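You operate a simulated robot arm through the tools that you are given. There is no shell and no other tool. Be economical: measure what you need, move in short steps, check, and stop when the job is done.

You run a simulated robot arm. Do the job below in one go: nothing can be reset, and whatever is moved stays where it is left.

## Task
Find the dead pocket with the test key and swap its crew label for the red one.
Fine: switch on, test; the crew label below the pocket that shows FAULT goes in the waste tray, the red label in its holder; switch off.
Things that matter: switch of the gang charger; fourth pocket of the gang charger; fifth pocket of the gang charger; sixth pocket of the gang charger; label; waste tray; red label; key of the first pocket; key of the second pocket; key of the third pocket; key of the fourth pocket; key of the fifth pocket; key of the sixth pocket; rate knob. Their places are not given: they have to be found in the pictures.

It is judged by the outcome, as a careful person would: the job done as asked, and still so three seconds after it is handed in. It fails if anything else is knocked over, pushed out of place, dropped, spilled or broken.

## Robot
A 5-joint arm with a two-finger parallel gripper, fixed in place. Base frame: the origin is at the foot of the arm, x ahead of it, y to its left, z up. Lengths are in mm, angles in degrees, forces in N, time in s.
With the tool pointing down near the work surface it reaches from about 260 to 600 mm from the base axis. Its first joint turns from -66.0 to 66.0 degrees. The tool tilts only in the upright plane through the base axis and itself; it spins freely about its own axis. Payload 1.57 kg.
The TCP is the grasp point between the finger pads, 30 mm short of the fingertips. In the tool frame z runs along the fingers and y along their closing line. The gripper opens to 80 mm. The fingers are 17 mm wide and 12 mm thick; the gripper's body (40 by 82 mm) begins 80 mm behind the TCP.
Orientation is that of the tool frame in the base frame, as [roll, pitch, yaw] about the fixed x, y, z axes, in that order (R = Rz(yaw) Ry(pitch) Rx(roll)). With the fingers straight down and closing along the base's y, the tool's x points along the base's -x, its y along +y and its z along -z.

## Interface
- The arm moves only by the tool servo_tool. Its argument "plan" is a list of rows, each an object of numbers (a shift or turn left out is 0, a gripper value left out holds the last): "ax", "ay", "az": the turn, a rotation vector about the tool's x, y, z in degrees; "dx", "dy", "dz": the shift along the tool's x, y, z in mm; "grip": the finger opening in mm, from 0 to 80. In form: [{"ax": .., "ay": .., "az": .., "dx": .., "dy": .., "dz": .., "grip": ..}, ...]. A call has 1 to 10 rows; each row shifts and turns the commanded pose from where the row before left it, along the tool's axes as they then stand. A row lasts 0.2 s, in which the tool goes at most 50 mm and 8.6 degrees; a call with a longer step from one row to the next is refused whole, and so is a gripper value outside its range. A pose out of reach is approached as far as the arm can. The call stops where the force on the tool passes 40 N (or 10 N more than at its start, if that is more) or the arm is blocked; 0.2 s more then pass. Each finger travels about 153 mm/s and halts on what it meets, pressing with about 38 N; the grip force reading is that of the motor and also rises with nothing between the fingers. The clock runs only during rows and for 0.2 s after the last one: add rows that do not move to give the fingers time. The reply holds the time, the measured pose of the TCP, the force on the tool along the base axes, the opening and the grip force, in the units named above and with some noise.
- Cameras (640 x 400 px; columns grow to the right, rows downward): "scene" is fixed at [36.4, 387.9, 539.7]; the picture's right is [-0.77, -0.64, 0.00], its down [-0.27, 0.32, -0.91] and it looks along [0.58, -0.70, -0.42] (base axes); focal length 270 px, centre (320, 200). "wrist" rides on the gripper at [-32, 0, -78] in the tool frame; the picture's right is [0.00, -1.00, 0.00], its down [0.97, 0.00, -0.24] and it looks along [0.24, 0.00, 0.97] (tool axes); focal length 218 px, centre (320, 200).
- capture(camera): a new picture of that camera. It takes no simulated time.
- measure_at(camera, pixels): there is no depth. For up to 12 entries [column, row, z] of the newest picture of that camera ("zoom" is the newest enlarged one), the place [x, y] in the base frame at which the ray of that pixel passes the height z, good to about 2 mm. It takes no simulated time.
- zoom(camera, box): a new picture of the part [left, top, right, bottom] of that camera's present view, enlarged. It takes no simulated time.
- job_done(): hands the job in; it is judged then, once.

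Go step by step. Measure first, check grasps and placings, and put right what went wrong. The budget is 80 turns and 54 pictures, counting those below and the enlarged ones. Unless the task says otherwise, let go and move clear before handing in, and close with one line.

The tools are called after "Request:" as name(argument=value, ...) on one line, values as JSON. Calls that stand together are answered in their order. servo_tool: Moves the arm, as the interface text tells. Its arguments: {"type":"object","properties":{"plan":{"type":"array","items":{"type":"object","properties":{"ax":{"type":"number"},"ay":{"type":"number"},"az":{"type":"number"},"dx":{"type":"number"},"dy":{"type":"number"},"dz":{"type":"number"},"grip":{"type":"number"}}}}},"required":["plan"]} The other tools are called the same way: capture (camera) takes a picture; measure_at (camera, pixels) gives the place at which the rays of pixels pass given heights; zoom (camera, box) takes an enlarged picture of a part of a camera's view; job_done () hands the job in.

At the start:

```text
time_s: 0.0
ee_pos: [368.8, 100.3, 428.3]
tool_rot: [-180.0, 0.0, -179.9]
contact_force: [0.0, 0.1, -1.0]
grip_width: 79.8
grip_force: 0.1
```

scene: 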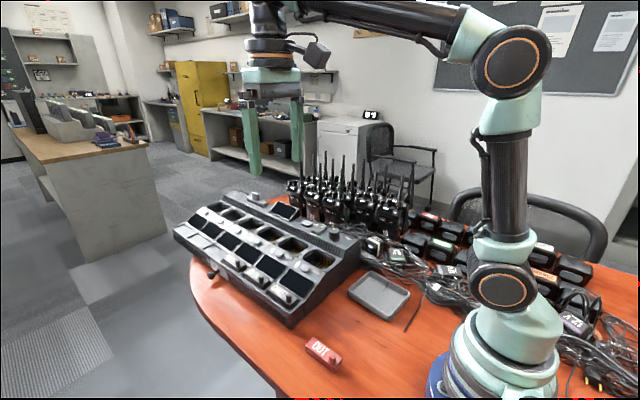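
wrist: 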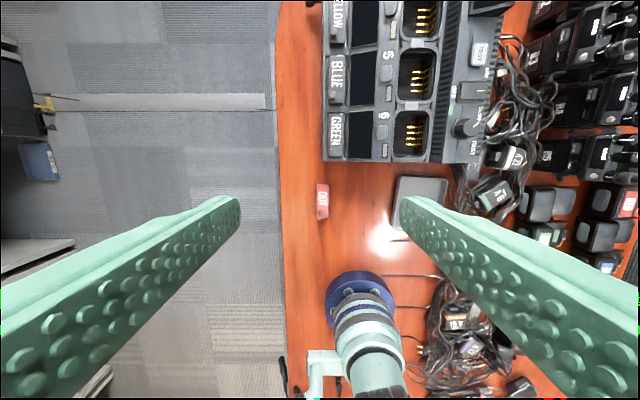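

The scene shows the gang charger around (270,250), the red label at (322,352) and the grey tray at (378,295). I'll zoom in on the details.

Request:
zoom(camera="scene", box=[160, 180, 420, 380])

Request:
zoom(camera="wrist", box=[290, 0, 530, 230])

```text
2.00 times, centred on (290, 280) of scene
```

zoom: 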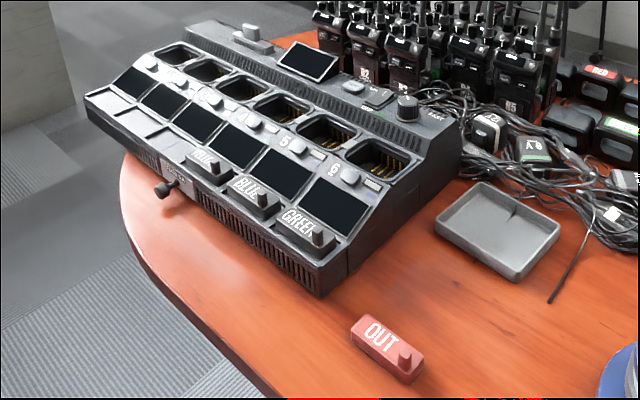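

```text
1.74 times, centred on (410, 115) of wrist
```

zoom: 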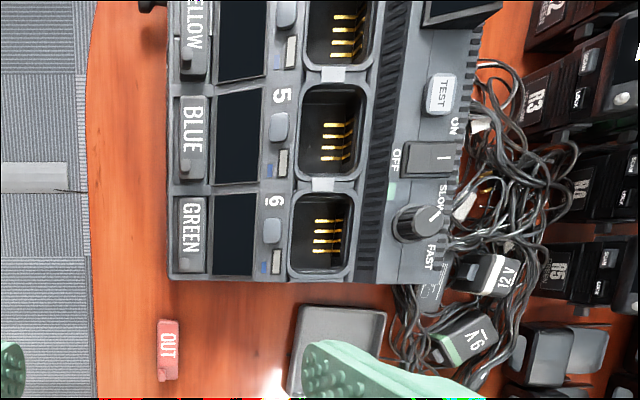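

The wrist view shows pockets 4–6, TEST key, rocker and knob. I'll measure rough positions at a few candidate heights.

Request:
measure_at(camera="wrist", pixels=[[478, 55, 60], [470, 92, 60], [468, 127, 60], [337, 138, 40], [337, 80, 40], [322, 202, 10], [420, 190, 10], [383, 133, 60], [323, 160, 0], [480, 160, 0]])

Request:
measure_at(camera="scene", pixels=[[337, 224, 60], [350, 231, 60], [363, 235, 60], [324, 352, 15], [379, 295, 0], [285, 297, 40], [301, 269, 60], [290, 328, 0], [276, 242, 60], [254, 197, 60]])

```text
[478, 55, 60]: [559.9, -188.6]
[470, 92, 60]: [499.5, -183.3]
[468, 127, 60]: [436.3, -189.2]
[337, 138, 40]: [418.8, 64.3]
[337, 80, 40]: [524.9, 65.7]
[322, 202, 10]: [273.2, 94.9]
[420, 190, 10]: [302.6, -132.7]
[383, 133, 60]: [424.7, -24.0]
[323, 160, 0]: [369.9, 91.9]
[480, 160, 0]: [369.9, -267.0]
```

```text
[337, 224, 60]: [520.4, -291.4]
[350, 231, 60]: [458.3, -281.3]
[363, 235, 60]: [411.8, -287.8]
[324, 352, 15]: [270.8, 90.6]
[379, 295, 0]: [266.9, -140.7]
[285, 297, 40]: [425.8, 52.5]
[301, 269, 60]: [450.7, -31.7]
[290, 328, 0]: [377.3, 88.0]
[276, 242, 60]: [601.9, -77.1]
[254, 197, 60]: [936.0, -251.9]
```

My scene pixel mapping was off for the top-side controls, so I'll re-measure with corrected pixels.

Request:
measure_at(camera="scene", pixels=[[307, 224, 60], [307, 224, 110], [318, 228.5, 60], [318, 228.5, 110], [332.5, 233, 110], [282.5, 294, 40], [282.5, 294, 60], [305, 268, 60], [305, 268, 90], [379, 295, 0], [323.5, 353.5, 15]])

Request:
measure_at(camera="wrist", pixels=[[478, 55, 110], [470, 92, 110], [468, 127, 110], [337, 138, 60], [383, 133, 90]])

```text
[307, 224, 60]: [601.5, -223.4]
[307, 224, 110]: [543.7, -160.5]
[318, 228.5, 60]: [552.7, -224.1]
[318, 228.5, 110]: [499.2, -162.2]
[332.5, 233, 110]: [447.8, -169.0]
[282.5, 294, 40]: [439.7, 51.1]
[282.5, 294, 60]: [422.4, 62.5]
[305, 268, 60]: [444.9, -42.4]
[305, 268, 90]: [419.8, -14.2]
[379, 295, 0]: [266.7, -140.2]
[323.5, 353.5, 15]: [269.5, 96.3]
```

```text
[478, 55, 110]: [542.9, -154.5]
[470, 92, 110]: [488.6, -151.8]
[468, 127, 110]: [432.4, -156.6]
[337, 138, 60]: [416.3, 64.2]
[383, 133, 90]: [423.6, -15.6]
```

TEST is at about (543,-157,108), the rocker (490,-153,111), the knob (437,-157) and the GREEN label (416,64,60). I'll move over the charger for a closer look.

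Request:
servo_tool(plan=[{"dx": -23.5, "dy": -26.7, "dz": 21.4}, {"dx": -23.5, "dy": -26.7, "dz": 21.4}, {"dx": -23.5, "dy": -26.7, "dz": 21.4}, {"dx": -23.5, "dy": -26.7, "dz": 21.4}, {"dx": -23.5, "dy": -26.7, "dz": 21.4}, {"dx": -23.5, "dy": -26.7, "dz": 21.4}])

Request:
capture(camera="wrist")

```text
time_s: 1.4
ee_pos: [510.4, -61.7, 297.1]
tool_rot: [-180.0, 0.2, 180.0]
contact_force: [-0.1, -0.1, 0.2]
grip_width: 80.1
grip_force: 0.1
```

```text
49 pictures are left
```

wrist: 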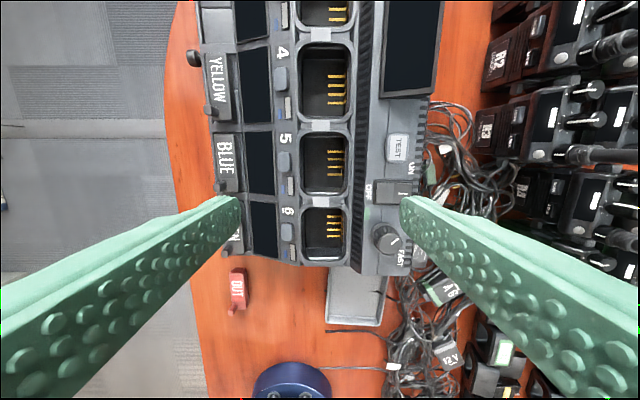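

Request:
zoom(camera="wrist", box=[350, 120, 450, 270])

Request:
measure_at(camera="wrist", pixels=[[398, 148, 110], [391, 191, 110], [386, 239, 110], [285, 233, 90], [285, 160, 85], [285, 78, 85], [228, 160, 60], [217, 80, 60], [237, 288, 15], [355, 298, 0], [222, 187, 60], [214, 112, 60]])

```text
2.67 times, centred on (400, 195) of wrist
```

zoom: 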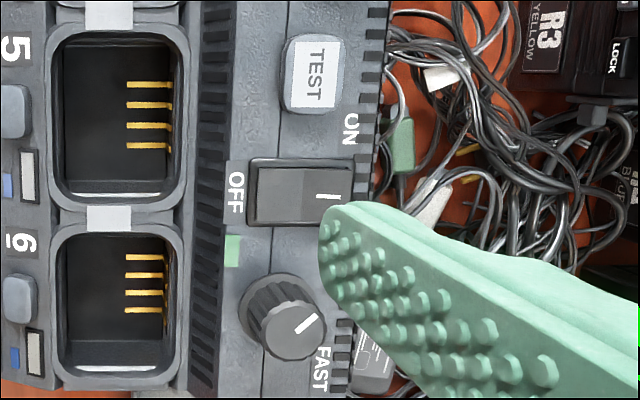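

```text
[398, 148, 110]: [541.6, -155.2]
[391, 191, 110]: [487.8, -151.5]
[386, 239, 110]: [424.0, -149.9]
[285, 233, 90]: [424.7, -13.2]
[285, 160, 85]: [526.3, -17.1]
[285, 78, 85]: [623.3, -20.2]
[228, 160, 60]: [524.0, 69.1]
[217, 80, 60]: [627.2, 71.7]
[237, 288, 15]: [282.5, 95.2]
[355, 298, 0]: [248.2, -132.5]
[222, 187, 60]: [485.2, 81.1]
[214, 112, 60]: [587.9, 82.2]
```

The rocker is at OFF now; its ON half is at about (488,-164,110). I'll close the fingers and hover above the ON half.

Request:
servo_tool(plan=[{"dx": 5.6, "dy": -26, "dz": 29, "grip": 0}, {"dx": 5.6, "dy": -26, "dz": 29}, {"dx": 5.6, "dy": -26, "dz": 29}, {"dx": 5.6, "dy": -26, "dz": 29}, {}])

Request:
zoom(camera="scene", box=[230, 150, 390, 250])

Request:
capture(camera="wrist")

```text
time_s: 2.6
ee_pos: [487.0, -164.9, 185.0]
tool_rot: [-180.0, -0.1, -180.0]
contact_force: [-0.3, 0.4, -0.7]
grip_width: 0.0
grip_force: 21.4
```

```text
4.00 times, centred on (310, 200) of scene
```

zoom: 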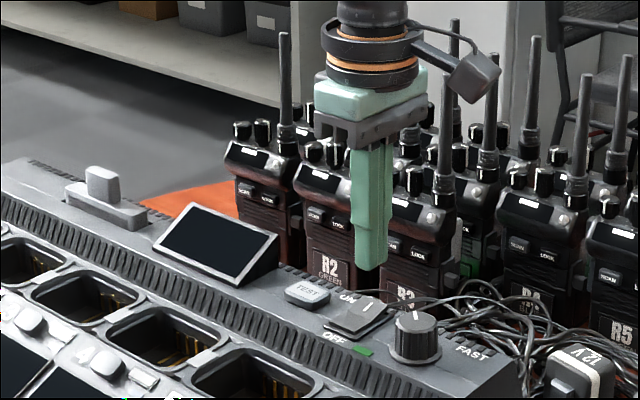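

```text
46 pictures are left
```

wrist: 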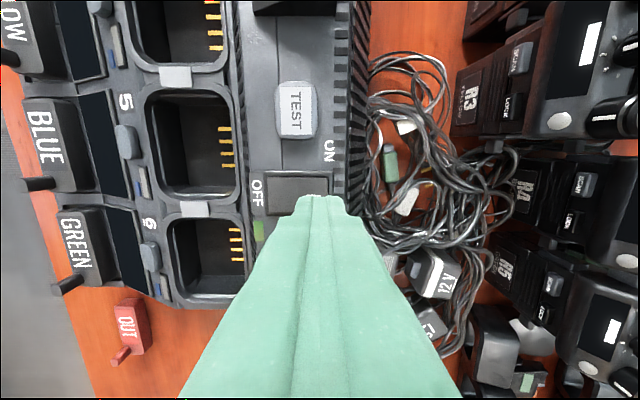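

The ON side is the raised far half and the fingertips hover over it. I'll descend gently until it flips.

Request:
servo_tool(plan=[{"dz": 18}, {"dz": 15}, {"dz": 4}, {"dz": 3}, {"dz": 3}, {"dz": 2}])

Request:
zoom(camera="scene", box=[230, 150, 390, 250])

```text
time_s: 3.7
ee_pos: [486.3, -164.0, 148.3]
tool_rot: [180.0, 0.0, 179.9]
contact_force: [-2.5, 1.3, 5.3]
grip_width: 0.0
grip_force: 21.5
stopped in row 5: the force on the tool passed its limit (the readings are from after the stop); the commanded pose is now the measured one
```

```text
4.00 times, centred on (310, 200) of scene
```

zoom: 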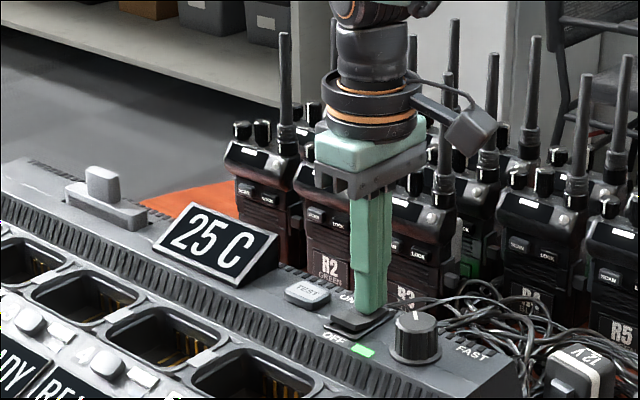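

Power is on (display "25 C", pockets lit). Now up and over to TEST at about (542,-155).

Request:
servo_tool(plan=[{"dz": -20}, {"dz": -17}, {"dx": -28, "dy": 4.5}, {"dx": -27.5, "dy": 4.5}, {}])

Request:
zoom(camera="scene", box=[170, 180, 370, 310])

Request:
capture(camera="wrist")

```text
time_s: 4.9
ee_pos: [542.6, -153.3, 183.9]
tool_rot: [180.0, 0.0, 179.9]
contact_force: [0.4, 0.0, 0.0]
grip_width: 0.0
grip_force: 21.4
```

```text
3.08 times, centred on (270, 245) of scene
```

zoom: 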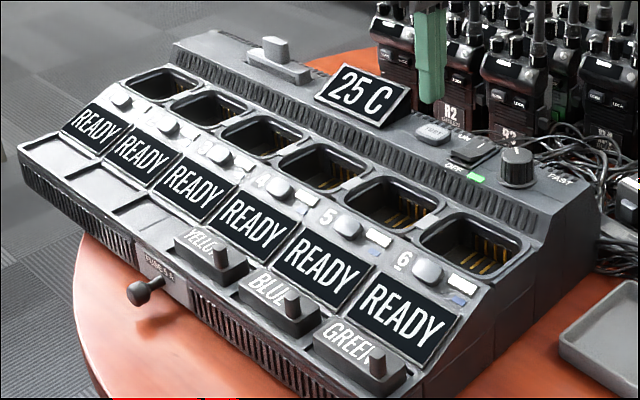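

```text
43 pictures are left
```

wrist: 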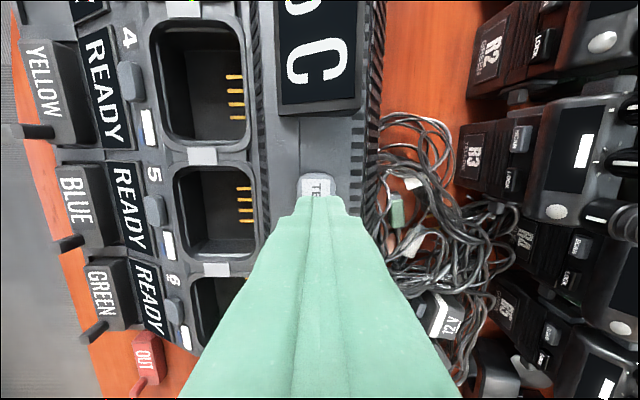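

All pockets show READY; the fingers hang over TEST. I'll press it gently.

Request:
servo_tool(plan=[{"dz": 18}, {"dz": 15}, {"dz": 3}, {"dz": 2}, {"dz": 2}, {"dz": 2}, {"dz": 2}])

Request:
zoom(camera="scene", box=[170, 180, 370, 310])

```text
time_s: 6.5
ee_pos: [541.8, -156.2, 142.4]
tool_rot: [-180.0, 0.2, 179.9]
contact_force: [-12.6, 3.3, 26.1]
grip_width: 0.0
grip_force: 21.8
```

```text
3.08 times, centred on (270, 245) of scene
```

zoom: 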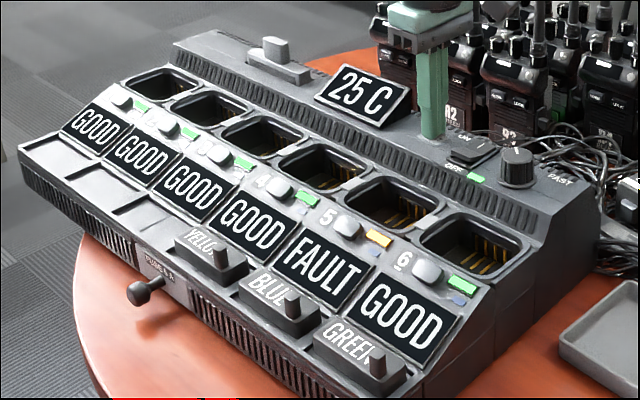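

Pocket 5 shows FAULT, so the BLUE label goes to waste. I'll lift and move over the labels for a top view.

Request:
servo_tool(plan=[{"dz": -40}, {"dz": -40}, {"dz": -25, "dy": 30}, {"dx": 12, "dy": 40}, {"dx": 14, "dy": 40}, {"dx": 14, "dy": 40}, {"dx": 14, "dy": 40}, {"dx": 14, "dy": 36, "grip": 60}, {}])

Request:
capture(camera="wrist")

Request:
zoom(camera="scene", box=[210, 230, 350, 320])

```text
time_s: 8.5
ee_pos: [474.8, 72.0, 245.0]
tool_rot: [179.9, 0.1, 179.8]
contact_force: [0.2, 0.0, 0.5]
grip_width: 59.9
grip_force: 0.1
```

```text
41 pictures are left
```

wrist: 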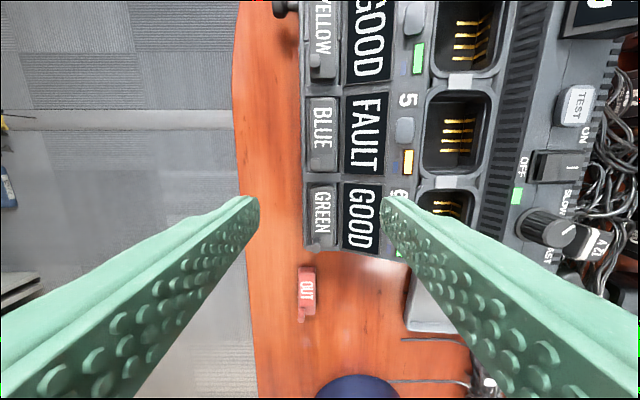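

```text
4.44 times, centred on (280, 275) of scene
```

zoom: 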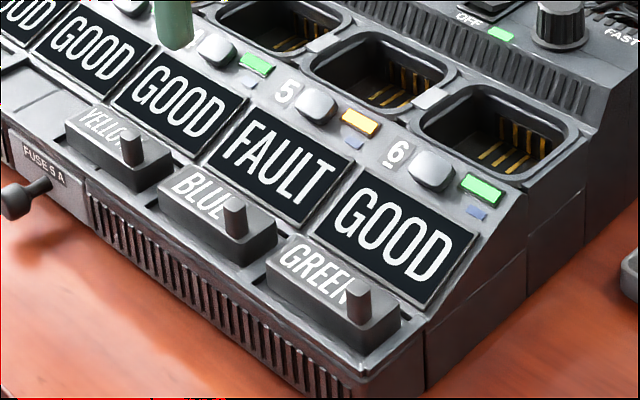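

BLUE's peg stands at the near end of the label. I'll zoom the wrist view for accurate peg measurement.

Request:
zoom(camera="wrist", box=[280, 70, 400, 270])

Request:
zoom(camera="scene", box=[230, 250, 310, 320])

```text
2.00 times, centred on (340, 170) of wrist
```

zoom: 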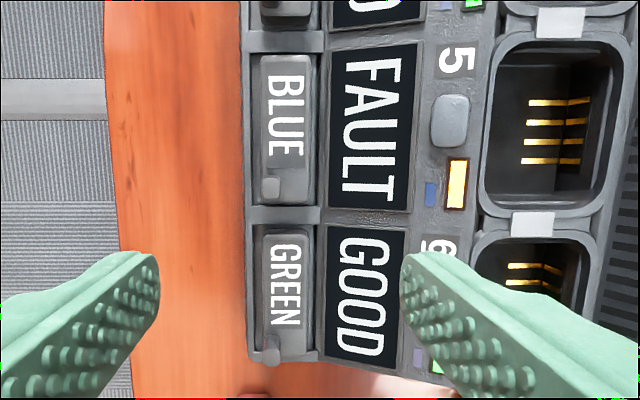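

```text
5.71 times, centred on (270, 285) of scene
```

zoom: 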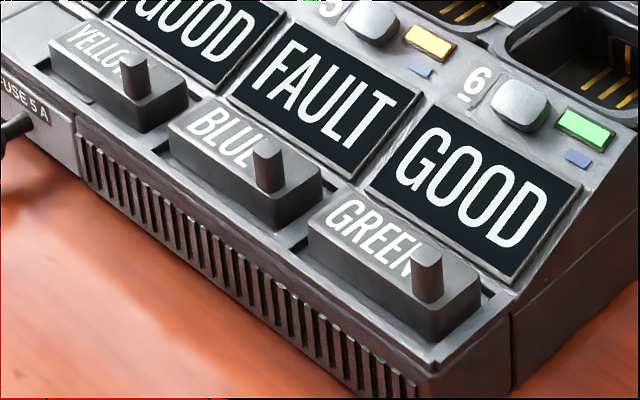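

Request:
measure_at(camera="wrist", pixels=[[315.5, 164, 60], [315.5, 164, 80], [315.5, 242.5, 60], [315.5, 242.5, 80], [309, 100, 55], [335, 100, 55], [309, 172, 55], [335, 172, 55], [307, 292, 15], [302, 318, 25]])

Request:
measure_at(camera="scene", pixels=[[260.9, 275.7, 60], [260.9, 275.7, 80], [288.9, 294.3, 60], [288.9, 294.3, 80], [260.9, 283, 45], [260.9, 283, 60], [328, 340, 15], [334, 358, 15], [335, 352, 25]])

```text
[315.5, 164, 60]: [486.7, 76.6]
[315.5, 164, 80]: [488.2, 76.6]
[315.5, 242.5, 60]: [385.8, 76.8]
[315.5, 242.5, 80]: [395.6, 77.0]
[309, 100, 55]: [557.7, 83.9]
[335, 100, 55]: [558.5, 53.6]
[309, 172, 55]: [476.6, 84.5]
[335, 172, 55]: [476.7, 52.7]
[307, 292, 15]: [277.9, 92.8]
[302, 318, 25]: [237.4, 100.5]
```

```text
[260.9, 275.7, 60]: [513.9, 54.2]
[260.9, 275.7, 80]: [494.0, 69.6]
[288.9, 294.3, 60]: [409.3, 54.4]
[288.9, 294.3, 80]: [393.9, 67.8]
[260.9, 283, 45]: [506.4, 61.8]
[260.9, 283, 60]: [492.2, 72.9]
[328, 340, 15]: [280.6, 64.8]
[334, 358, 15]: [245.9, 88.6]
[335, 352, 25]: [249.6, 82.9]
```

BLUE peg runs from about z 64 to 88 at (488,76). I'll spin the tool 90° so it closes along base x.

Request:
servo_tool(plan=[{"az": -8.5, "grip": 36}, {"az": -8.5}, {"az": -8.5}, {"az": -8.5}, {"az": -8.5}, {"az": -8.5}, {"az": -8.5}, {"az": -8.5}, {"az": -8.5}, {"az": -8.5}])

Request:
servo_tool(plan=[{"az": -5}, {"dx": -4, "dy": -13.5, "dz": 40}, {"dz": 40}, {}])

Request:
capture(camera="wrist")

Request:
zoom(camera="scene", box=[210, 220, 330, 310])

```text
time_s: 10.7
ee_pos: [474.5, 71.8, 245.6]
tool_rot: [180.0, -0.1, -94.9]
contact_force: [0.2, 0.0, -0.6]
grip_width: 36.3
grip_force: 0.1
```

```text
time_s: 11.7
ee_pos: [487.8, 75.6, 164.3]
tool_rot: [179.9, 0.0, -90.1]
contact_force: [-0.8, 0.2, -0.9]
grip_width: 36.2
grip_force: 0.1
```

```text
37 pictures are left
```

wrist: 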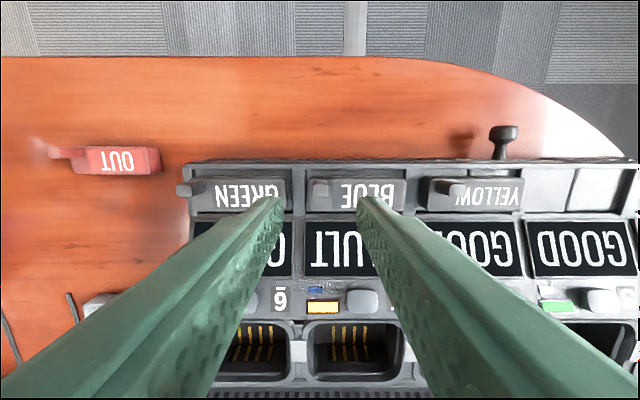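

```text
4.44 times, centred on (270, 265) of scene
```

zoom: 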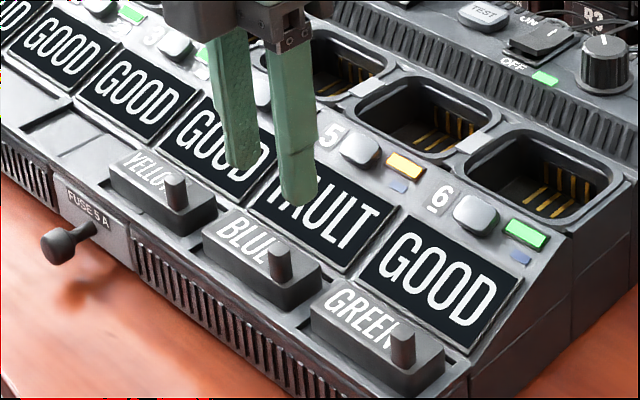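

The peg of BLUE is at about (321,188) in this view; I'll verify its place and the red label's.

Request:
zoom(camera="wrist", box=[270, 150, 410, 230])

Request:
measure_at(camera="wrist", pixels=[[321, 187, 88], [320, 200, 64], [308, 180, 62], [406, 180, 62], [308, 211, 62], [406, 211, 62], [76, 146, 15], [160, 146, 15], [160, 174, 15], [52, 153, 35]])

```text
4.57 times, centred on (340, 190) of wrist
```

zoom: 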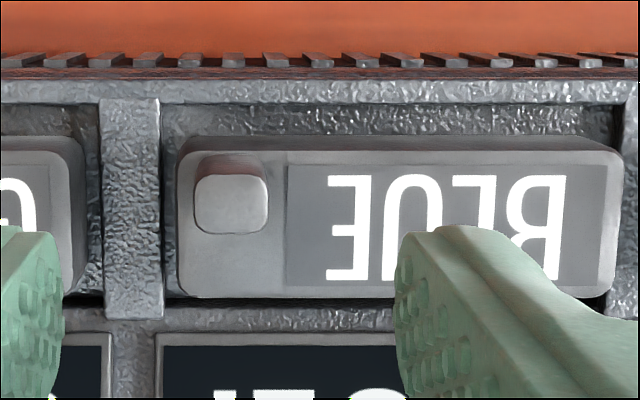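

```text
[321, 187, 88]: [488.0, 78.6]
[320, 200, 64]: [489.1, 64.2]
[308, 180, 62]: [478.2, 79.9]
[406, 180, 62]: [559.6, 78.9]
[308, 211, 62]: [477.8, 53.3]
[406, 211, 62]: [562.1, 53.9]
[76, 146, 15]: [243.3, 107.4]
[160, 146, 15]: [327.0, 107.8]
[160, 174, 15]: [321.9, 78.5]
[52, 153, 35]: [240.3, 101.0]
```

Label BLUE spans x 478–562, y 54–80, with an 11 mm square peg at (488,75). I'll descend to tips at z≈67 and grip the peg.

Request:
servo_tool(plan=[{"dz": 35, "grip": 28}, {"dz": 20}, {"dz": 7}, {"dz": 4}, {"grip": 0}, {}, {}])

Request:
zoom(camera="scene", box=[210, 220, 330, 310])

```text
time_s: 13.3
ee_pos: [487.4, 74.5, 99.1]
tool_rot: [179.9, -0.1, -90.0]
contact_force: [-0.5, 0.0, -0.2]
grip_width: 10.8
grip_force: 28.6
```

```text
4.44 times, centred on (270, 265) of scene
```

zoom: 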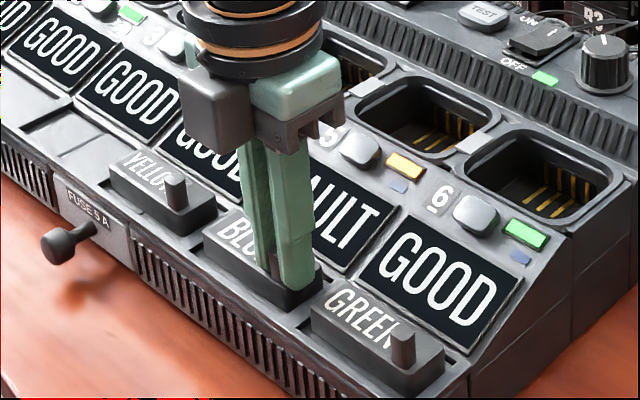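

The grip holds at 10.8 mm on the peg. Lifting slowly.

Request:
servo_tool(plan=[{"dz": -3}, {"dz": -5}, {"dz": -10}, {"dz": -20}, {"dz": -30}, {"dz": -30}, {}])

Request:
capture(camera="scene")

Request:
capture(camera="wrist")

```text
time_s: 14.9
ee_pos: [485.7, 75.6, 197.7]
tool_rot: [180.0, 0.0, -90.1]
contact_force: [0.0, 0.9, 0.2]
grip_width: 10.7
grip_force: 28.4
```

```text
33 pictures are left
```

scene: 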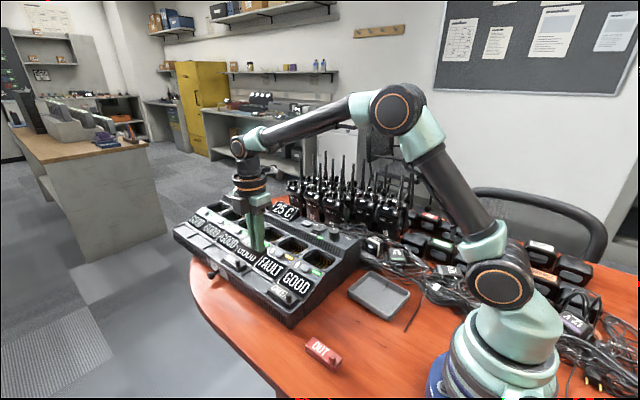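

```text
32 pictures are left
```

wrist: 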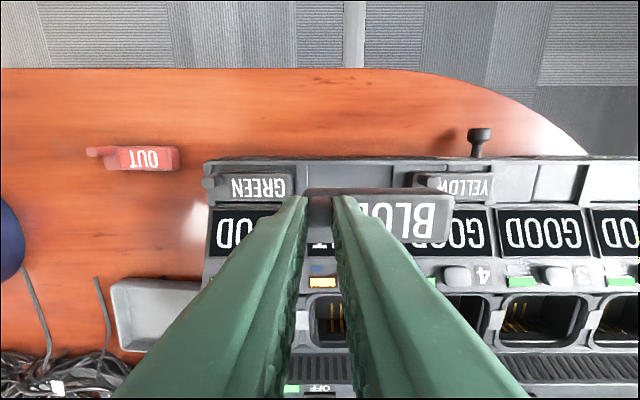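

The BLUE label hangs level and its slot is empty. Now I'll measure the tray rim corners.

Request:
measure_at(camera="scene", pixels=[[372.5, 271, 20], [410, 292, 20], [389, 319, 20], [347.5, 290, 20], [379, 295, 3]])

Request:
measure_at(camera="wrist", pixels=[[111, 285, 20], [201, 282, 20], [201, 285, 20], [122, 350, 20], [110, 285, 0]])

Request:
zoom(camera="scene", box=[330, 250, 430, 330])

```text
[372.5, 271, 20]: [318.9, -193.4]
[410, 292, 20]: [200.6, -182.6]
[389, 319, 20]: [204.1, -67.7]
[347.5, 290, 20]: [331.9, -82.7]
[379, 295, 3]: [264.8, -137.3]
```

```text
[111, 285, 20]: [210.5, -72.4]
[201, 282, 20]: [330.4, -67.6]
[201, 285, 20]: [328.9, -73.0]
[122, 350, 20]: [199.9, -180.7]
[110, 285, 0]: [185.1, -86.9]
```

```text
5.00 times, centred on (380, 290) of scene
```

zoom: 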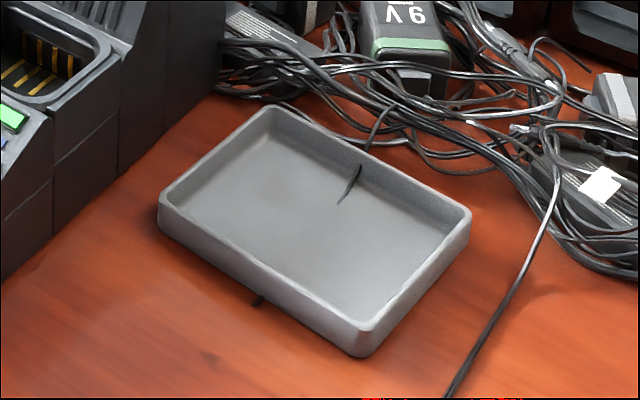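

Tray spans x 203–328, y -185 to -75. I'll carry the label to peg position (289,-107), then spin 135° so it lies diagonally across the tray's centre.

Request:
servo_tool(plan=[{"dz": -12}, {"dx": 30.5, "dy": 32.8}, {"dx": 30.5, "dy": 32.8}, {"dx": 30.5, "dy": 32.8}, {"dx": 30.5, "dy": 32.8}, {"dx": 30.5, "dy": 32.8}, {"dx": 30.5, "dy": 32.8}, {"az": 8.4}, {"az": 8.4}, {"az": 8.4}])

Request:
servo_tool(plan=[{"az": 8.5}, {"az": 8.5}, {"az": 8.5}, {"az": 8.5}, {"az": 8.5}, {"az": 8.5}, {"az": 8.5}, {"az": 8.5}, {"az": 8.5}, {"az": 8.5}])

Request:
servo_tool(plan=[{"az": 8.3}, {"az": 8.3}, {"az": 8.2}, {"dz": 40}, {"dz": 40}, {}])

Request:
zoom(camera="scene", box=[320, 230, 440, 330])

Request:
capture(camera="wrist")

```text
time_s: 17.1
ee_pos: [290.6, -107.8, 211.6]
tool_rot: [-180.0, 0.0, -115.4]
contact_force: [-0.1, 0.1, -0.9]
grip_width: 10.7
grip_force: 28.2
```

```text
time_s: 19.3
ee_pos: [289.5, -108.1, 210.3]
tool_rot: [-180.0, -0.1, 159.5]
contact_force: [0.3, -0.5, 0.1]
grip_width: 10.5
grip_force: 29.2
```

```text
time_s: 20.7
ee_pos: [289.4, -107.0, 130.0]
tool_rot: [180.0, -0.1, 134.9]
contact_force: [0.6, 0.1, -1.0]
grip_width: 10.9
grip_force: 28.6
```

```text
4.00 times, centred on (380, 280) of scene
```

zoom: 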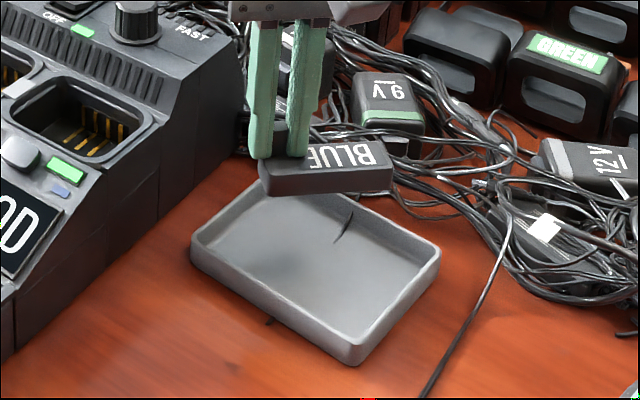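

```text
29 pictures are left
```

wrist: 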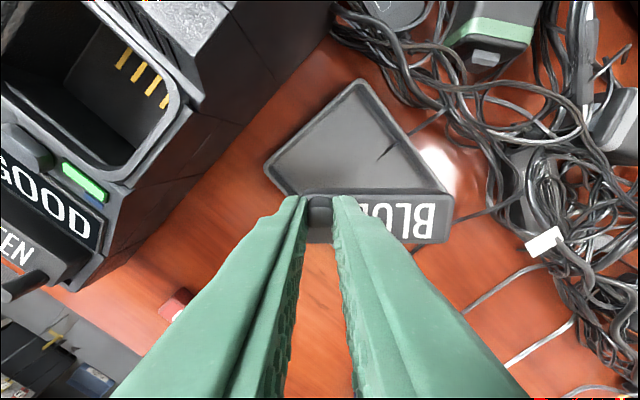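

The label hangs over the tray area. I'll verify tray corners against this closer wrist picture.

Request:
measure_at(camera="wrist", pixels=[[358, 80, 20], [265, 166, 20], [446, 189, 20], [288, 195, 20], [445, 195, 85], [442, 242, 85]])

Request:
measure_at(camera="scene", pixels=[[373.5, 275, 20], [410, 293, 20], [389, 318, 20], [347.5, 290, 20]])

```text
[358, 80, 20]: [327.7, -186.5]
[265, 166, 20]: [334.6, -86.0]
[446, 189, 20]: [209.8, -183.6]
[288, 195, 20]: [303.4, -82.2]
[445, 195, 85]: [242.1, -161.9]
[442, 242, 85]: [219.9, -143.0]
```

```text
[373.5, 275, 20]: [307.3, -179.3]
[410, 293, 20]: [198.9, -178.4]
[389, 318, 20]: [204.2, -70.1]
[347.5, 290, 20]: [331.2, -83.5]
```

Tray centre is (268,-131). I'll shift 7 mm to centre the label and descend close to the floor.

Request:
servo_tool(plan=[{"dx": -7, "dz": 25}, {"dz": 25}, {"dz": 12}, {"dz": 3}, {}])

Request:
zoom(camera="scene", box=[330, 240, 430, 330])

```text
time_s: 21.9
ee_pos: [296.0, -111.9, 64.7]
tool_rot: [-180.0, -0.1, 134.9]
contact_force: [0.1, -0.4, 0.0]
grip_width: 10.5
grip_force: 29.0
```

```text
4.44 times, centred on (380, 285) of scene
```

zoom: 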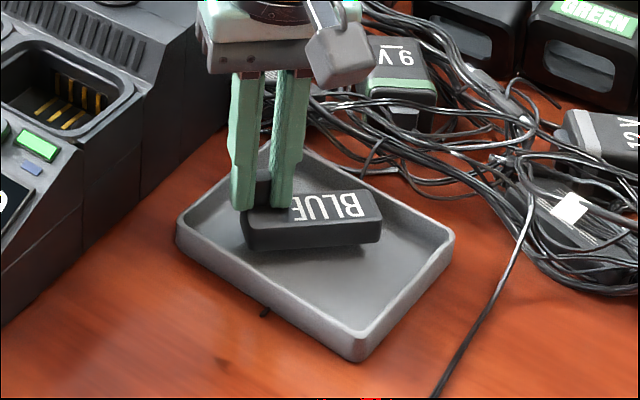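

Well inside the tray with only a small gap left. Lowering in 2 mm steps until touch.

Request:
servo_tool(plan=[{"dz": 2}, {"dz": 2}, {"dz": 2}, {}])

```text
time_s: 22.9
ee_pos: [296.1, -113.3, 59.0]
tool_rot: [180.0, 0.0, 134.9]
contact_force: [0.3, 0.2, 0.5]
grip_width: 10.7
grip_force: 28.7
```

Request:
servo_tool(plan=[{"dz": 2}, {}, {"dz": 2}, {}, {"dz": 1.5}, {}])

Request:
zoom(camera="scene", box=[330, 240, 430, 330])

```text
time_s: 24.3
ee_pos: [296.1, -112.4, 53.9]
tool_rot: [-180.0, 0.0, 134.9]
contact_force: [-0.3, 0.0, 0.6]
grip_width: 10.7
grip_force: 29.0
```

```text
4.44 times, centred on (380, 285) of scene
```

zoom: 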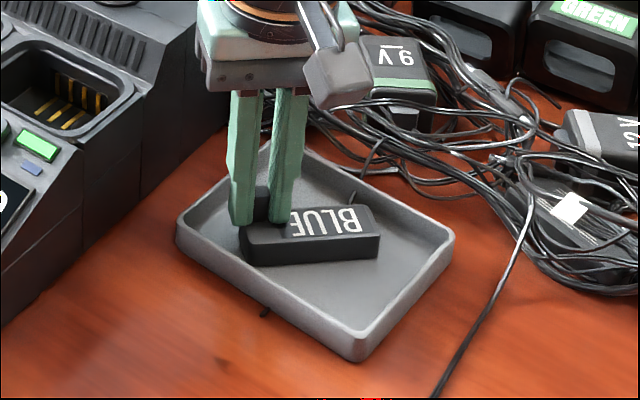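

Request:
servo_tool(plan=[{"dz": 1.5}, {}, {"dz": 1.5}, {}, {"dz": 1.5}, {}])

```text
time_s: 25.1
ee_pos: [296.9, -112.4, 51.7]
tool_rot: [179.9, 0.1, 134.8]
contact_force: [-3.5, 0.1, 13.4]
grip_width: 10.8
grip_force: 28.6
stopped in row 4: the force on the tool passed its limit (the readings are from after the stop); the commanded pose is now the measured one
```

Contact with the floor at TCP z≈52. Releasing slightly and retreating upward.

Request:
servo_tool(plan=[{"grip": 20}, {}, {"dz": -10}, {"dz": -30}, {"dz": -40}, {"dz": -40}])

Request:
zoom(camera="scene", box=[290, 250, 430, 370])

```text
time_s: 26.5
ee_pos: [295.0, -112.1, 170.9]
tool_rot: [180.0, 0.2, 134.9]
contact_force: [0.0, 0.1, 0.5]
grip_width: 20.2
grip_force: 0.0
```

```text
3.33 times, centred on (360, 310) of scene
```

zoom: 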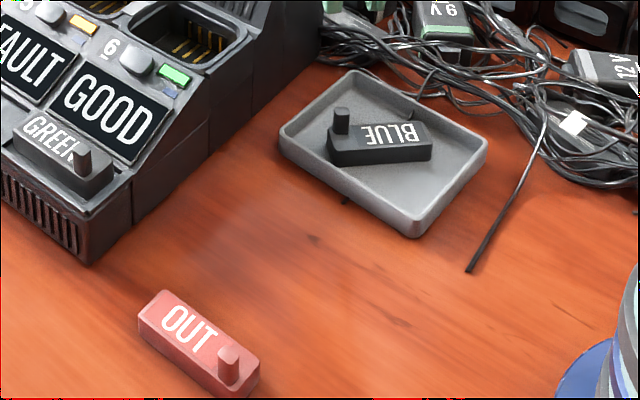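

BLUE lies in the tray. Now I'll spin back and go over the red label.

Request:
servo_tool(plan=[{"az": -8.5}, {"az": -8.5}, {"az": -8.5}, {"az": -8.5}, {"az": -8.5}, {"az": -8.5}, {"az": -8.5}, {"az": -8.5}, {"az": -8.5}, {"az": -8.5}])

Request:
servo_tool(plan=[{"az": -8.5}, {"az": -8.5}, {"az": -8.5}, {"az": -8.5}, {"az": -8.5}, {"az": -7.5}])

Request:
servo_tool(plan=[{"dx": -40, "dy": 5}, {"dx": -40, "dy": 5}, {"dx": -40, "dy": 5}, {"dx": -40, "dy": 5}, {"dx": -40, "dy": 5}, {}])

Request:
capture(camera="wrist")

```text
time_s: 28.7
ee_pos: [295.3, -113.5, 171.4]
tool_rot: [-179.9, 0.1, -139.9]
contact_force: [-0.2, 0.5, -0.2]
grip_width: 19.8
grip_force: 0.0
```

```text
time_s: 30.1
ee_pos: [296.3, -113.7, 171.2]
tool_rot: [-179.9, 0.1, -89.9]
contact_force: [0.2, 0.0, 0.6]
grip_width: 20.0
grip_force: 0.0
```

```text
time_s: 31.5
ee_pos: [271.4, 86.6, 170.7]
tool_rot: [-179.9, 0.0, -90.1]
contact_force: [0.4, -0.7, 0.0]
grip_width: 19.9
grip_force: 0.1
```

```text
25 pictures are left
```

wrist: 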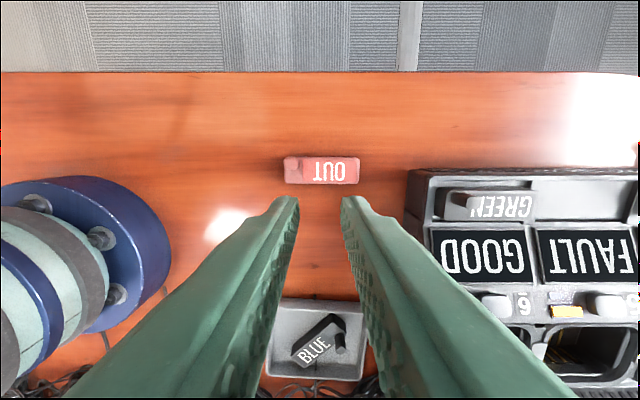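

Request:
zoom(camera="wrist", box=[270, 140, 370, 200])

Request:
zoom(camera="scene", box=[295, 325, 355, 375])

```text
6.40 times, centred on (320, 170) of wrist
```

zoom: 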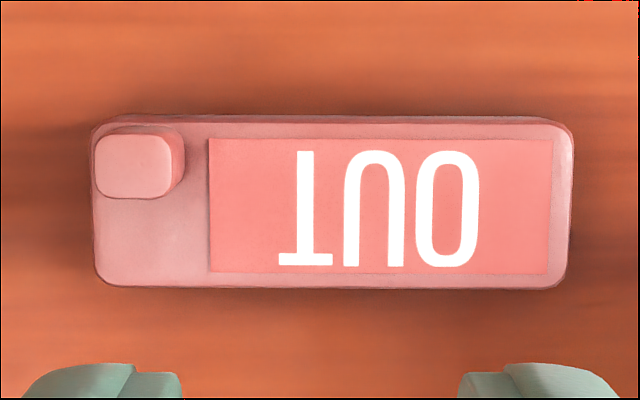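

```text
8.00 times, centred on (325, 350) of scene
```

zoom: 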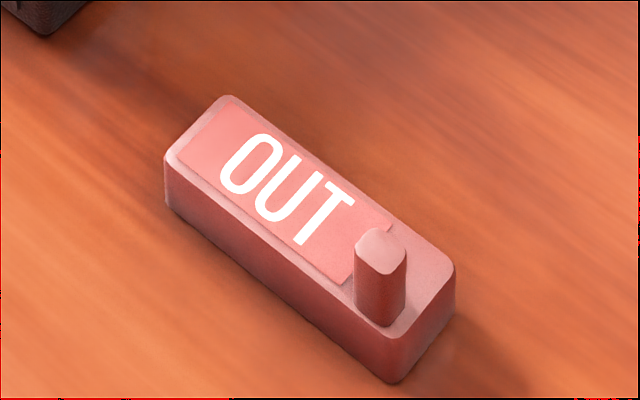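

The red label is aligned with x, peg at its near end. Measuring the peg.

Request:
measure_at(camera="wrist", pixels=[[290.8, 164.8, 37], [284.8, 158, 15], [359.5, 158, 15], [284.8, 184.5, 15], [359.5, 184.5, 15]])

Request:
measure_at(camera="scene", pixels=[[332.5, 356.5, 37], [332.5, 356.5, 30]])

```text
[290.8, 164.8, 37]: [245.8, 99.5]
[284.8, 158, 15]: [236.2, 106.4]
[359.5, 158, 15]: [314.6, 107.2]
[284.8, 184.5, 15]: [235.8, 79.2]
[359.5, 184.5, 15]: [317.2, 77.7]
```

```text
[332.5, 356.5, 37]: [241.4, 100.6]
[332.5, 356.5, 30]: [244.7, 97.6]
```

Peg at (245,99). Moving above it and down to z≈95 with a check.

Request:
servo_tool(plan=[{"dx": -12.4, "dy": 26.4, "grip": 30}, {"dz": 40}, {"dz": 36}, {}])

Request:
zoom(camera="wrist", box=[240, 130, 400, 230])

Request:
zoom(camera="scene", box=[285, 295, 375, 375])

```text
time_s: 32.5
ee_pos: [243.8, 99.5, 92.6]
tool_rot: [-179.9, 0.0, -90.0]
contact_force: [-0.9, 0.4, 0.1]
grip_width: 29.8
grip_force: 0.0
```

```text
4.00 times, centred on (320, 180) of wrist
```

zoom: 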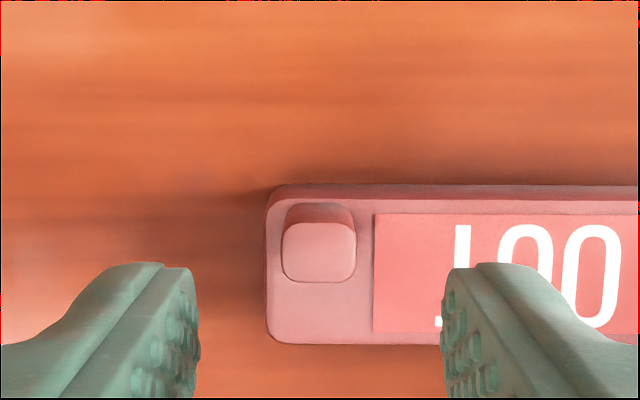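

```text
5.00 times, centred on (330, 335) of scene
```

zoom: 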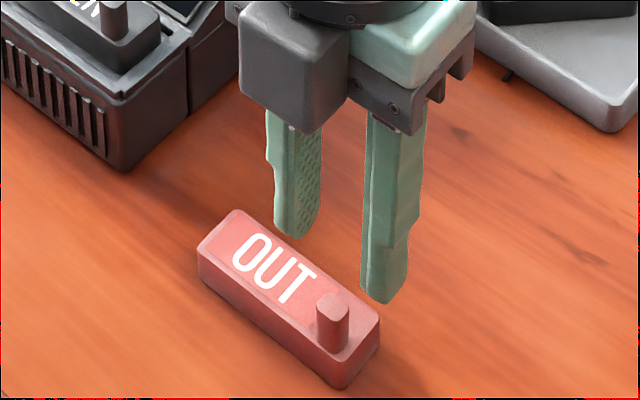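

Peg is centred between the fingers at zoom (320,250). Descending to z≈49 and gripping.

Request:
servo_tool(plan=[{"dx": -1.5, "dz": 25}, {"dz": 12}, {"dz": 6}, {}, {"grip": 0}, {}, {}])

Request:
zoom(camera="scene", box=[285, 295, 375, 375])

```text
time_s: 34.1
ee_pos: [245.3, 100.9, 51.6]
tool_rot: [-179.8, 0.1, -90.1]
contact_force: [0.0, 0.5, 0.6]
grip_width: 10.6
grip_force: 28.2
```

```text
5.00 times, centred on (330, 335) of scene
```

zoom: 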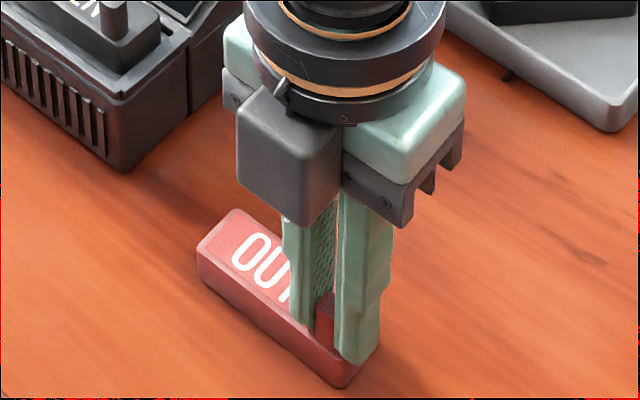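

Gripped (10.6 mm). Lifting and carrying to above the empty pocket-5 holder.

Request:
servo_tool(plan=[{"dz": -4}, {"dz": -10}, {"dz": -30}, {"dz": -45}, {"dz": -45}, {}])

Request:
servo_tool(plan=[{"dx": 4.4, "dy": -40.4}, {"dx": 4.4, "dy": -40.4}, {"dx": 4.4, "dy": -40.4}, {"dx": 4.4, "dy": -40.4}, {"dx": 4.4, "dy": -40.4}, {"dx": 4.4, "dy": -40.2}, {}])

Request:
capture(camera="wrist")

Request:
zoom(camera="scene", box=[210, 200, 330, 310])

```text
time_s: 35.5
ee_pos: [242.9, 100.1, 185.9]
tool_rot: [-180.0, 0.0, -90.1]
contact_force: [0.4, -0.4, -0.4]
grip_width: 10.8
grip_force: 28.5
```

```text
time_s: 37.1
ee_pos: [487.2, 74.1, 186.6]
tool_rot: [-179.9, -0.1, -90.1]
contact_force: [-0.1, -0.2, -1.0]
grip_width: 10.5
grip_force: 28.2
```

```text
19 pictures are left
```

wrist: 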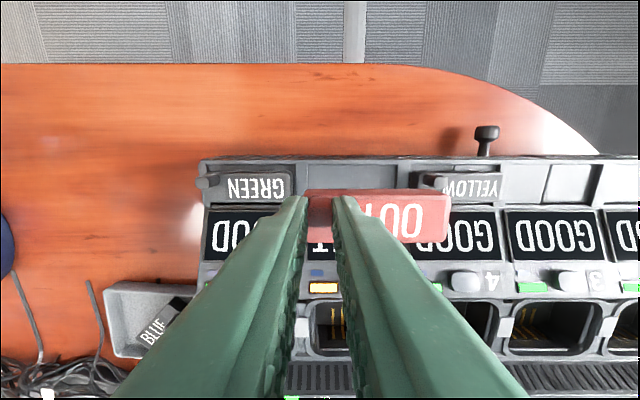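

```text
3.64 times, centred on (270, 255) of scene
```

zoom: 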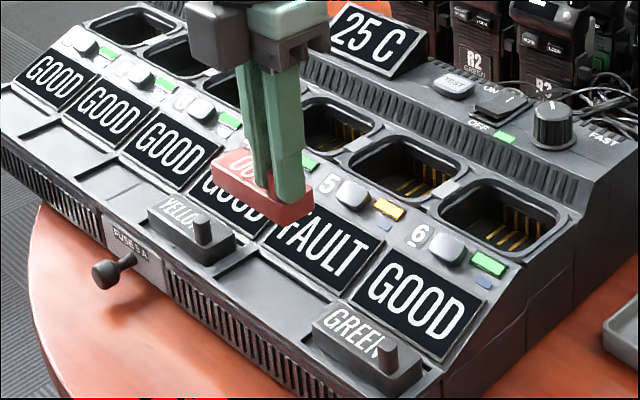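

Red is held as BLUE was, above the empty recess. Descending to just above and checking.

Request:
servo_tool(plan=[{"dz": 40}, {"dz": 28}, {"dz": 8}, {}])

Request:
zoom(camera="scene", box=[220, 230, 320, 310])

Request:
zoom(camera="wrist", box=[270, 150, 470, 260])

```text
time_s: 38.1
ee_pos: [487.2, 73.4, 111.5]
tool_rot: [-180.0, 0.0, -90.2]
contact_force: [0.2, -0.7, -0.4]
grip_width: 10.8
grip_force: 29.1
```

```text
5.00 times, centred on (270, 270) of scene
```

zoom: 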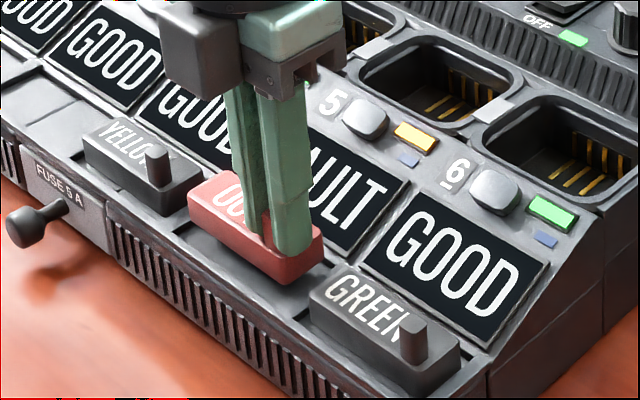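

```text
3.20 times, centred on (370, 205) of wrist
```

zoom: 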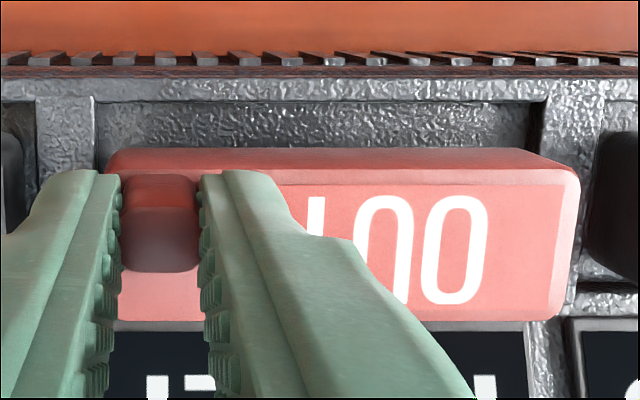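

The label sits close to the screen side. I'll measure the recess walls before lowering.

Request:
measure_at(camera="wrist", pixels=[[300.3, 180, 60], [437, 180, 60], [302, 180, 51], [435, 180, 51], [340, 173.5, 60], [340, 173.5, 51], [301.5, 195, 74], [302, 192, 76], [451, 200, 76]])

```text
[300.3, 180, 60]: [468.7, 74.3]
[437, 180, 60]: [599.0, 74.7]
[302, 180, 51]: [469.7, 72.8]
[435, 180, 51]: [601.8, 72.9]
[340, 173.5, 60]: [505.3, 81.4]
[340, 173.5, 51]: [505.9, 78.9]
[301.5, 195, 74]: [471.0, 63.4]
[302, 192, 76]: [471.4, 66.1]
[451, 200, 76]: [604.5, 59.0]
```

Those used the older capture's pose; I'll measure through the zoom picture instead.

Request:
measure_at(camera="zoom", pixels=[[97, 130, 60], [535, 130, 60], [97, 130, 52], [535, 130, 52], [300, 103, 60], [300, 103, 52], [400, 322, 62], [110, 180, 77], [575, 180, 77], [340, 175, 77], [158, 240, 100], [340, 148, 62], [110, 155, 62], [570, 163, 62]])

```text
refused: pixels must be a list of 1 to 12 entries
```

Request:
measure_at(camera="zoom", pixels=[[97, 130, 60], [535, 130, 60], [97, 130, 52], [535, 130, 52], [300, 103, 60], [300, 103, 52], [400, 322, 62], [105, 180, 77], [578, 180, 77], [158, 240, 100], [340, 148, 62], [570, 163, 62]])

```text
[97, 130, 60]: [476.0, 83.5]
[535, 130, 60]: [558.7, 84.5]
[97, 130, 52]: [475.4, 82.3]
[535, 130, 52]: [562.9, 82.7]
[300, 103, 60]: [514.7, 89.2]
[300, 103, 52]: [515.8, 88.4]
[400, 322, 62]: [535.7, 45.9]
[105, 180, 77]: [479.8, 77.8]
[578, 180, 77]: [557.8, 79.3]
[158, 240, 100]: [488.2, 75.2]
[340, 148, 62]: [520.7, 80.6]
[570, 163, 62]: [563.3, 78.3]
```

The label is centred in x, but about 3 mm off toward the screen, with a slight yaw. I'll shift +3 mm y, turn 1.5° and lower gently.

Request:
servo_tool(plan=[{"dx": -3, "az": -1.5}, {"dz": 3}, {"dz": 2}, {"dz": 2}, {}])

Request:
zoom(camera="wrist", box=[270, 150, 470, 260])

```text
time_s: 39.3
ee_pos: [486.6, 77.1, 102.7]
tool_rot: [-179.9, 0.1, -88.6]
contact_force: [0.1, -1.0, 0.2]
grip_width: 10.7
grip_force: 28.5
```

```text
3.20 times, centred on (370, 205) of wrist
```

zoom: 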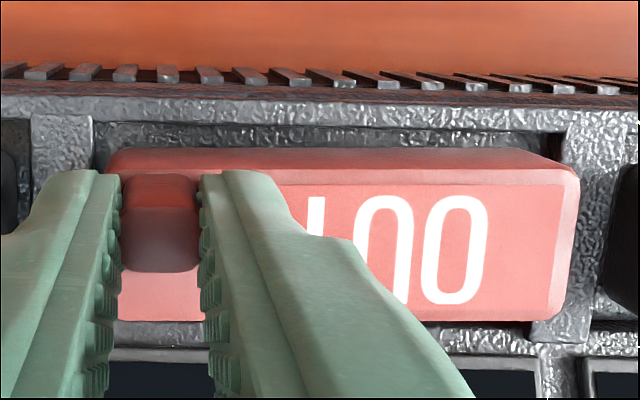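

Request:
servo_tool(plan=[{"dz": 1.5}, {}, {"dz": 1.5}, {}, {"dz": 1.5}, {}])

Request:
zoom(camera="scene", box=[220, 230, 320, 310])

```text
time_s: 40.7
ee_pos: [487.7, 77.4, 100.4]
tool_rot: [-179.7, 0.0, -88.6]
contact_force: [-5.8, -2.6, 25.3]
grip_width: 10.6
grip_force: 29.0
```

```text
5.00 times, centred on (270, 270) of scene
```

zoom: 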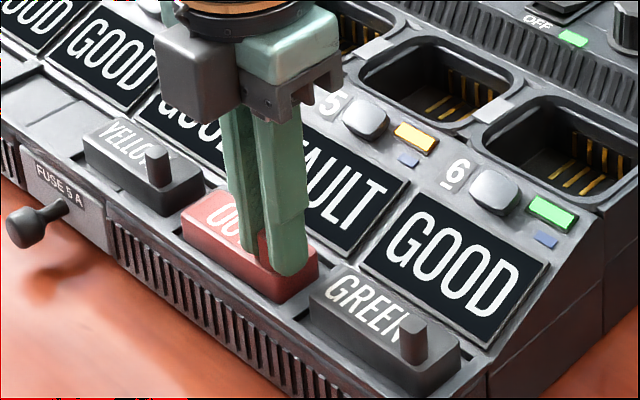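

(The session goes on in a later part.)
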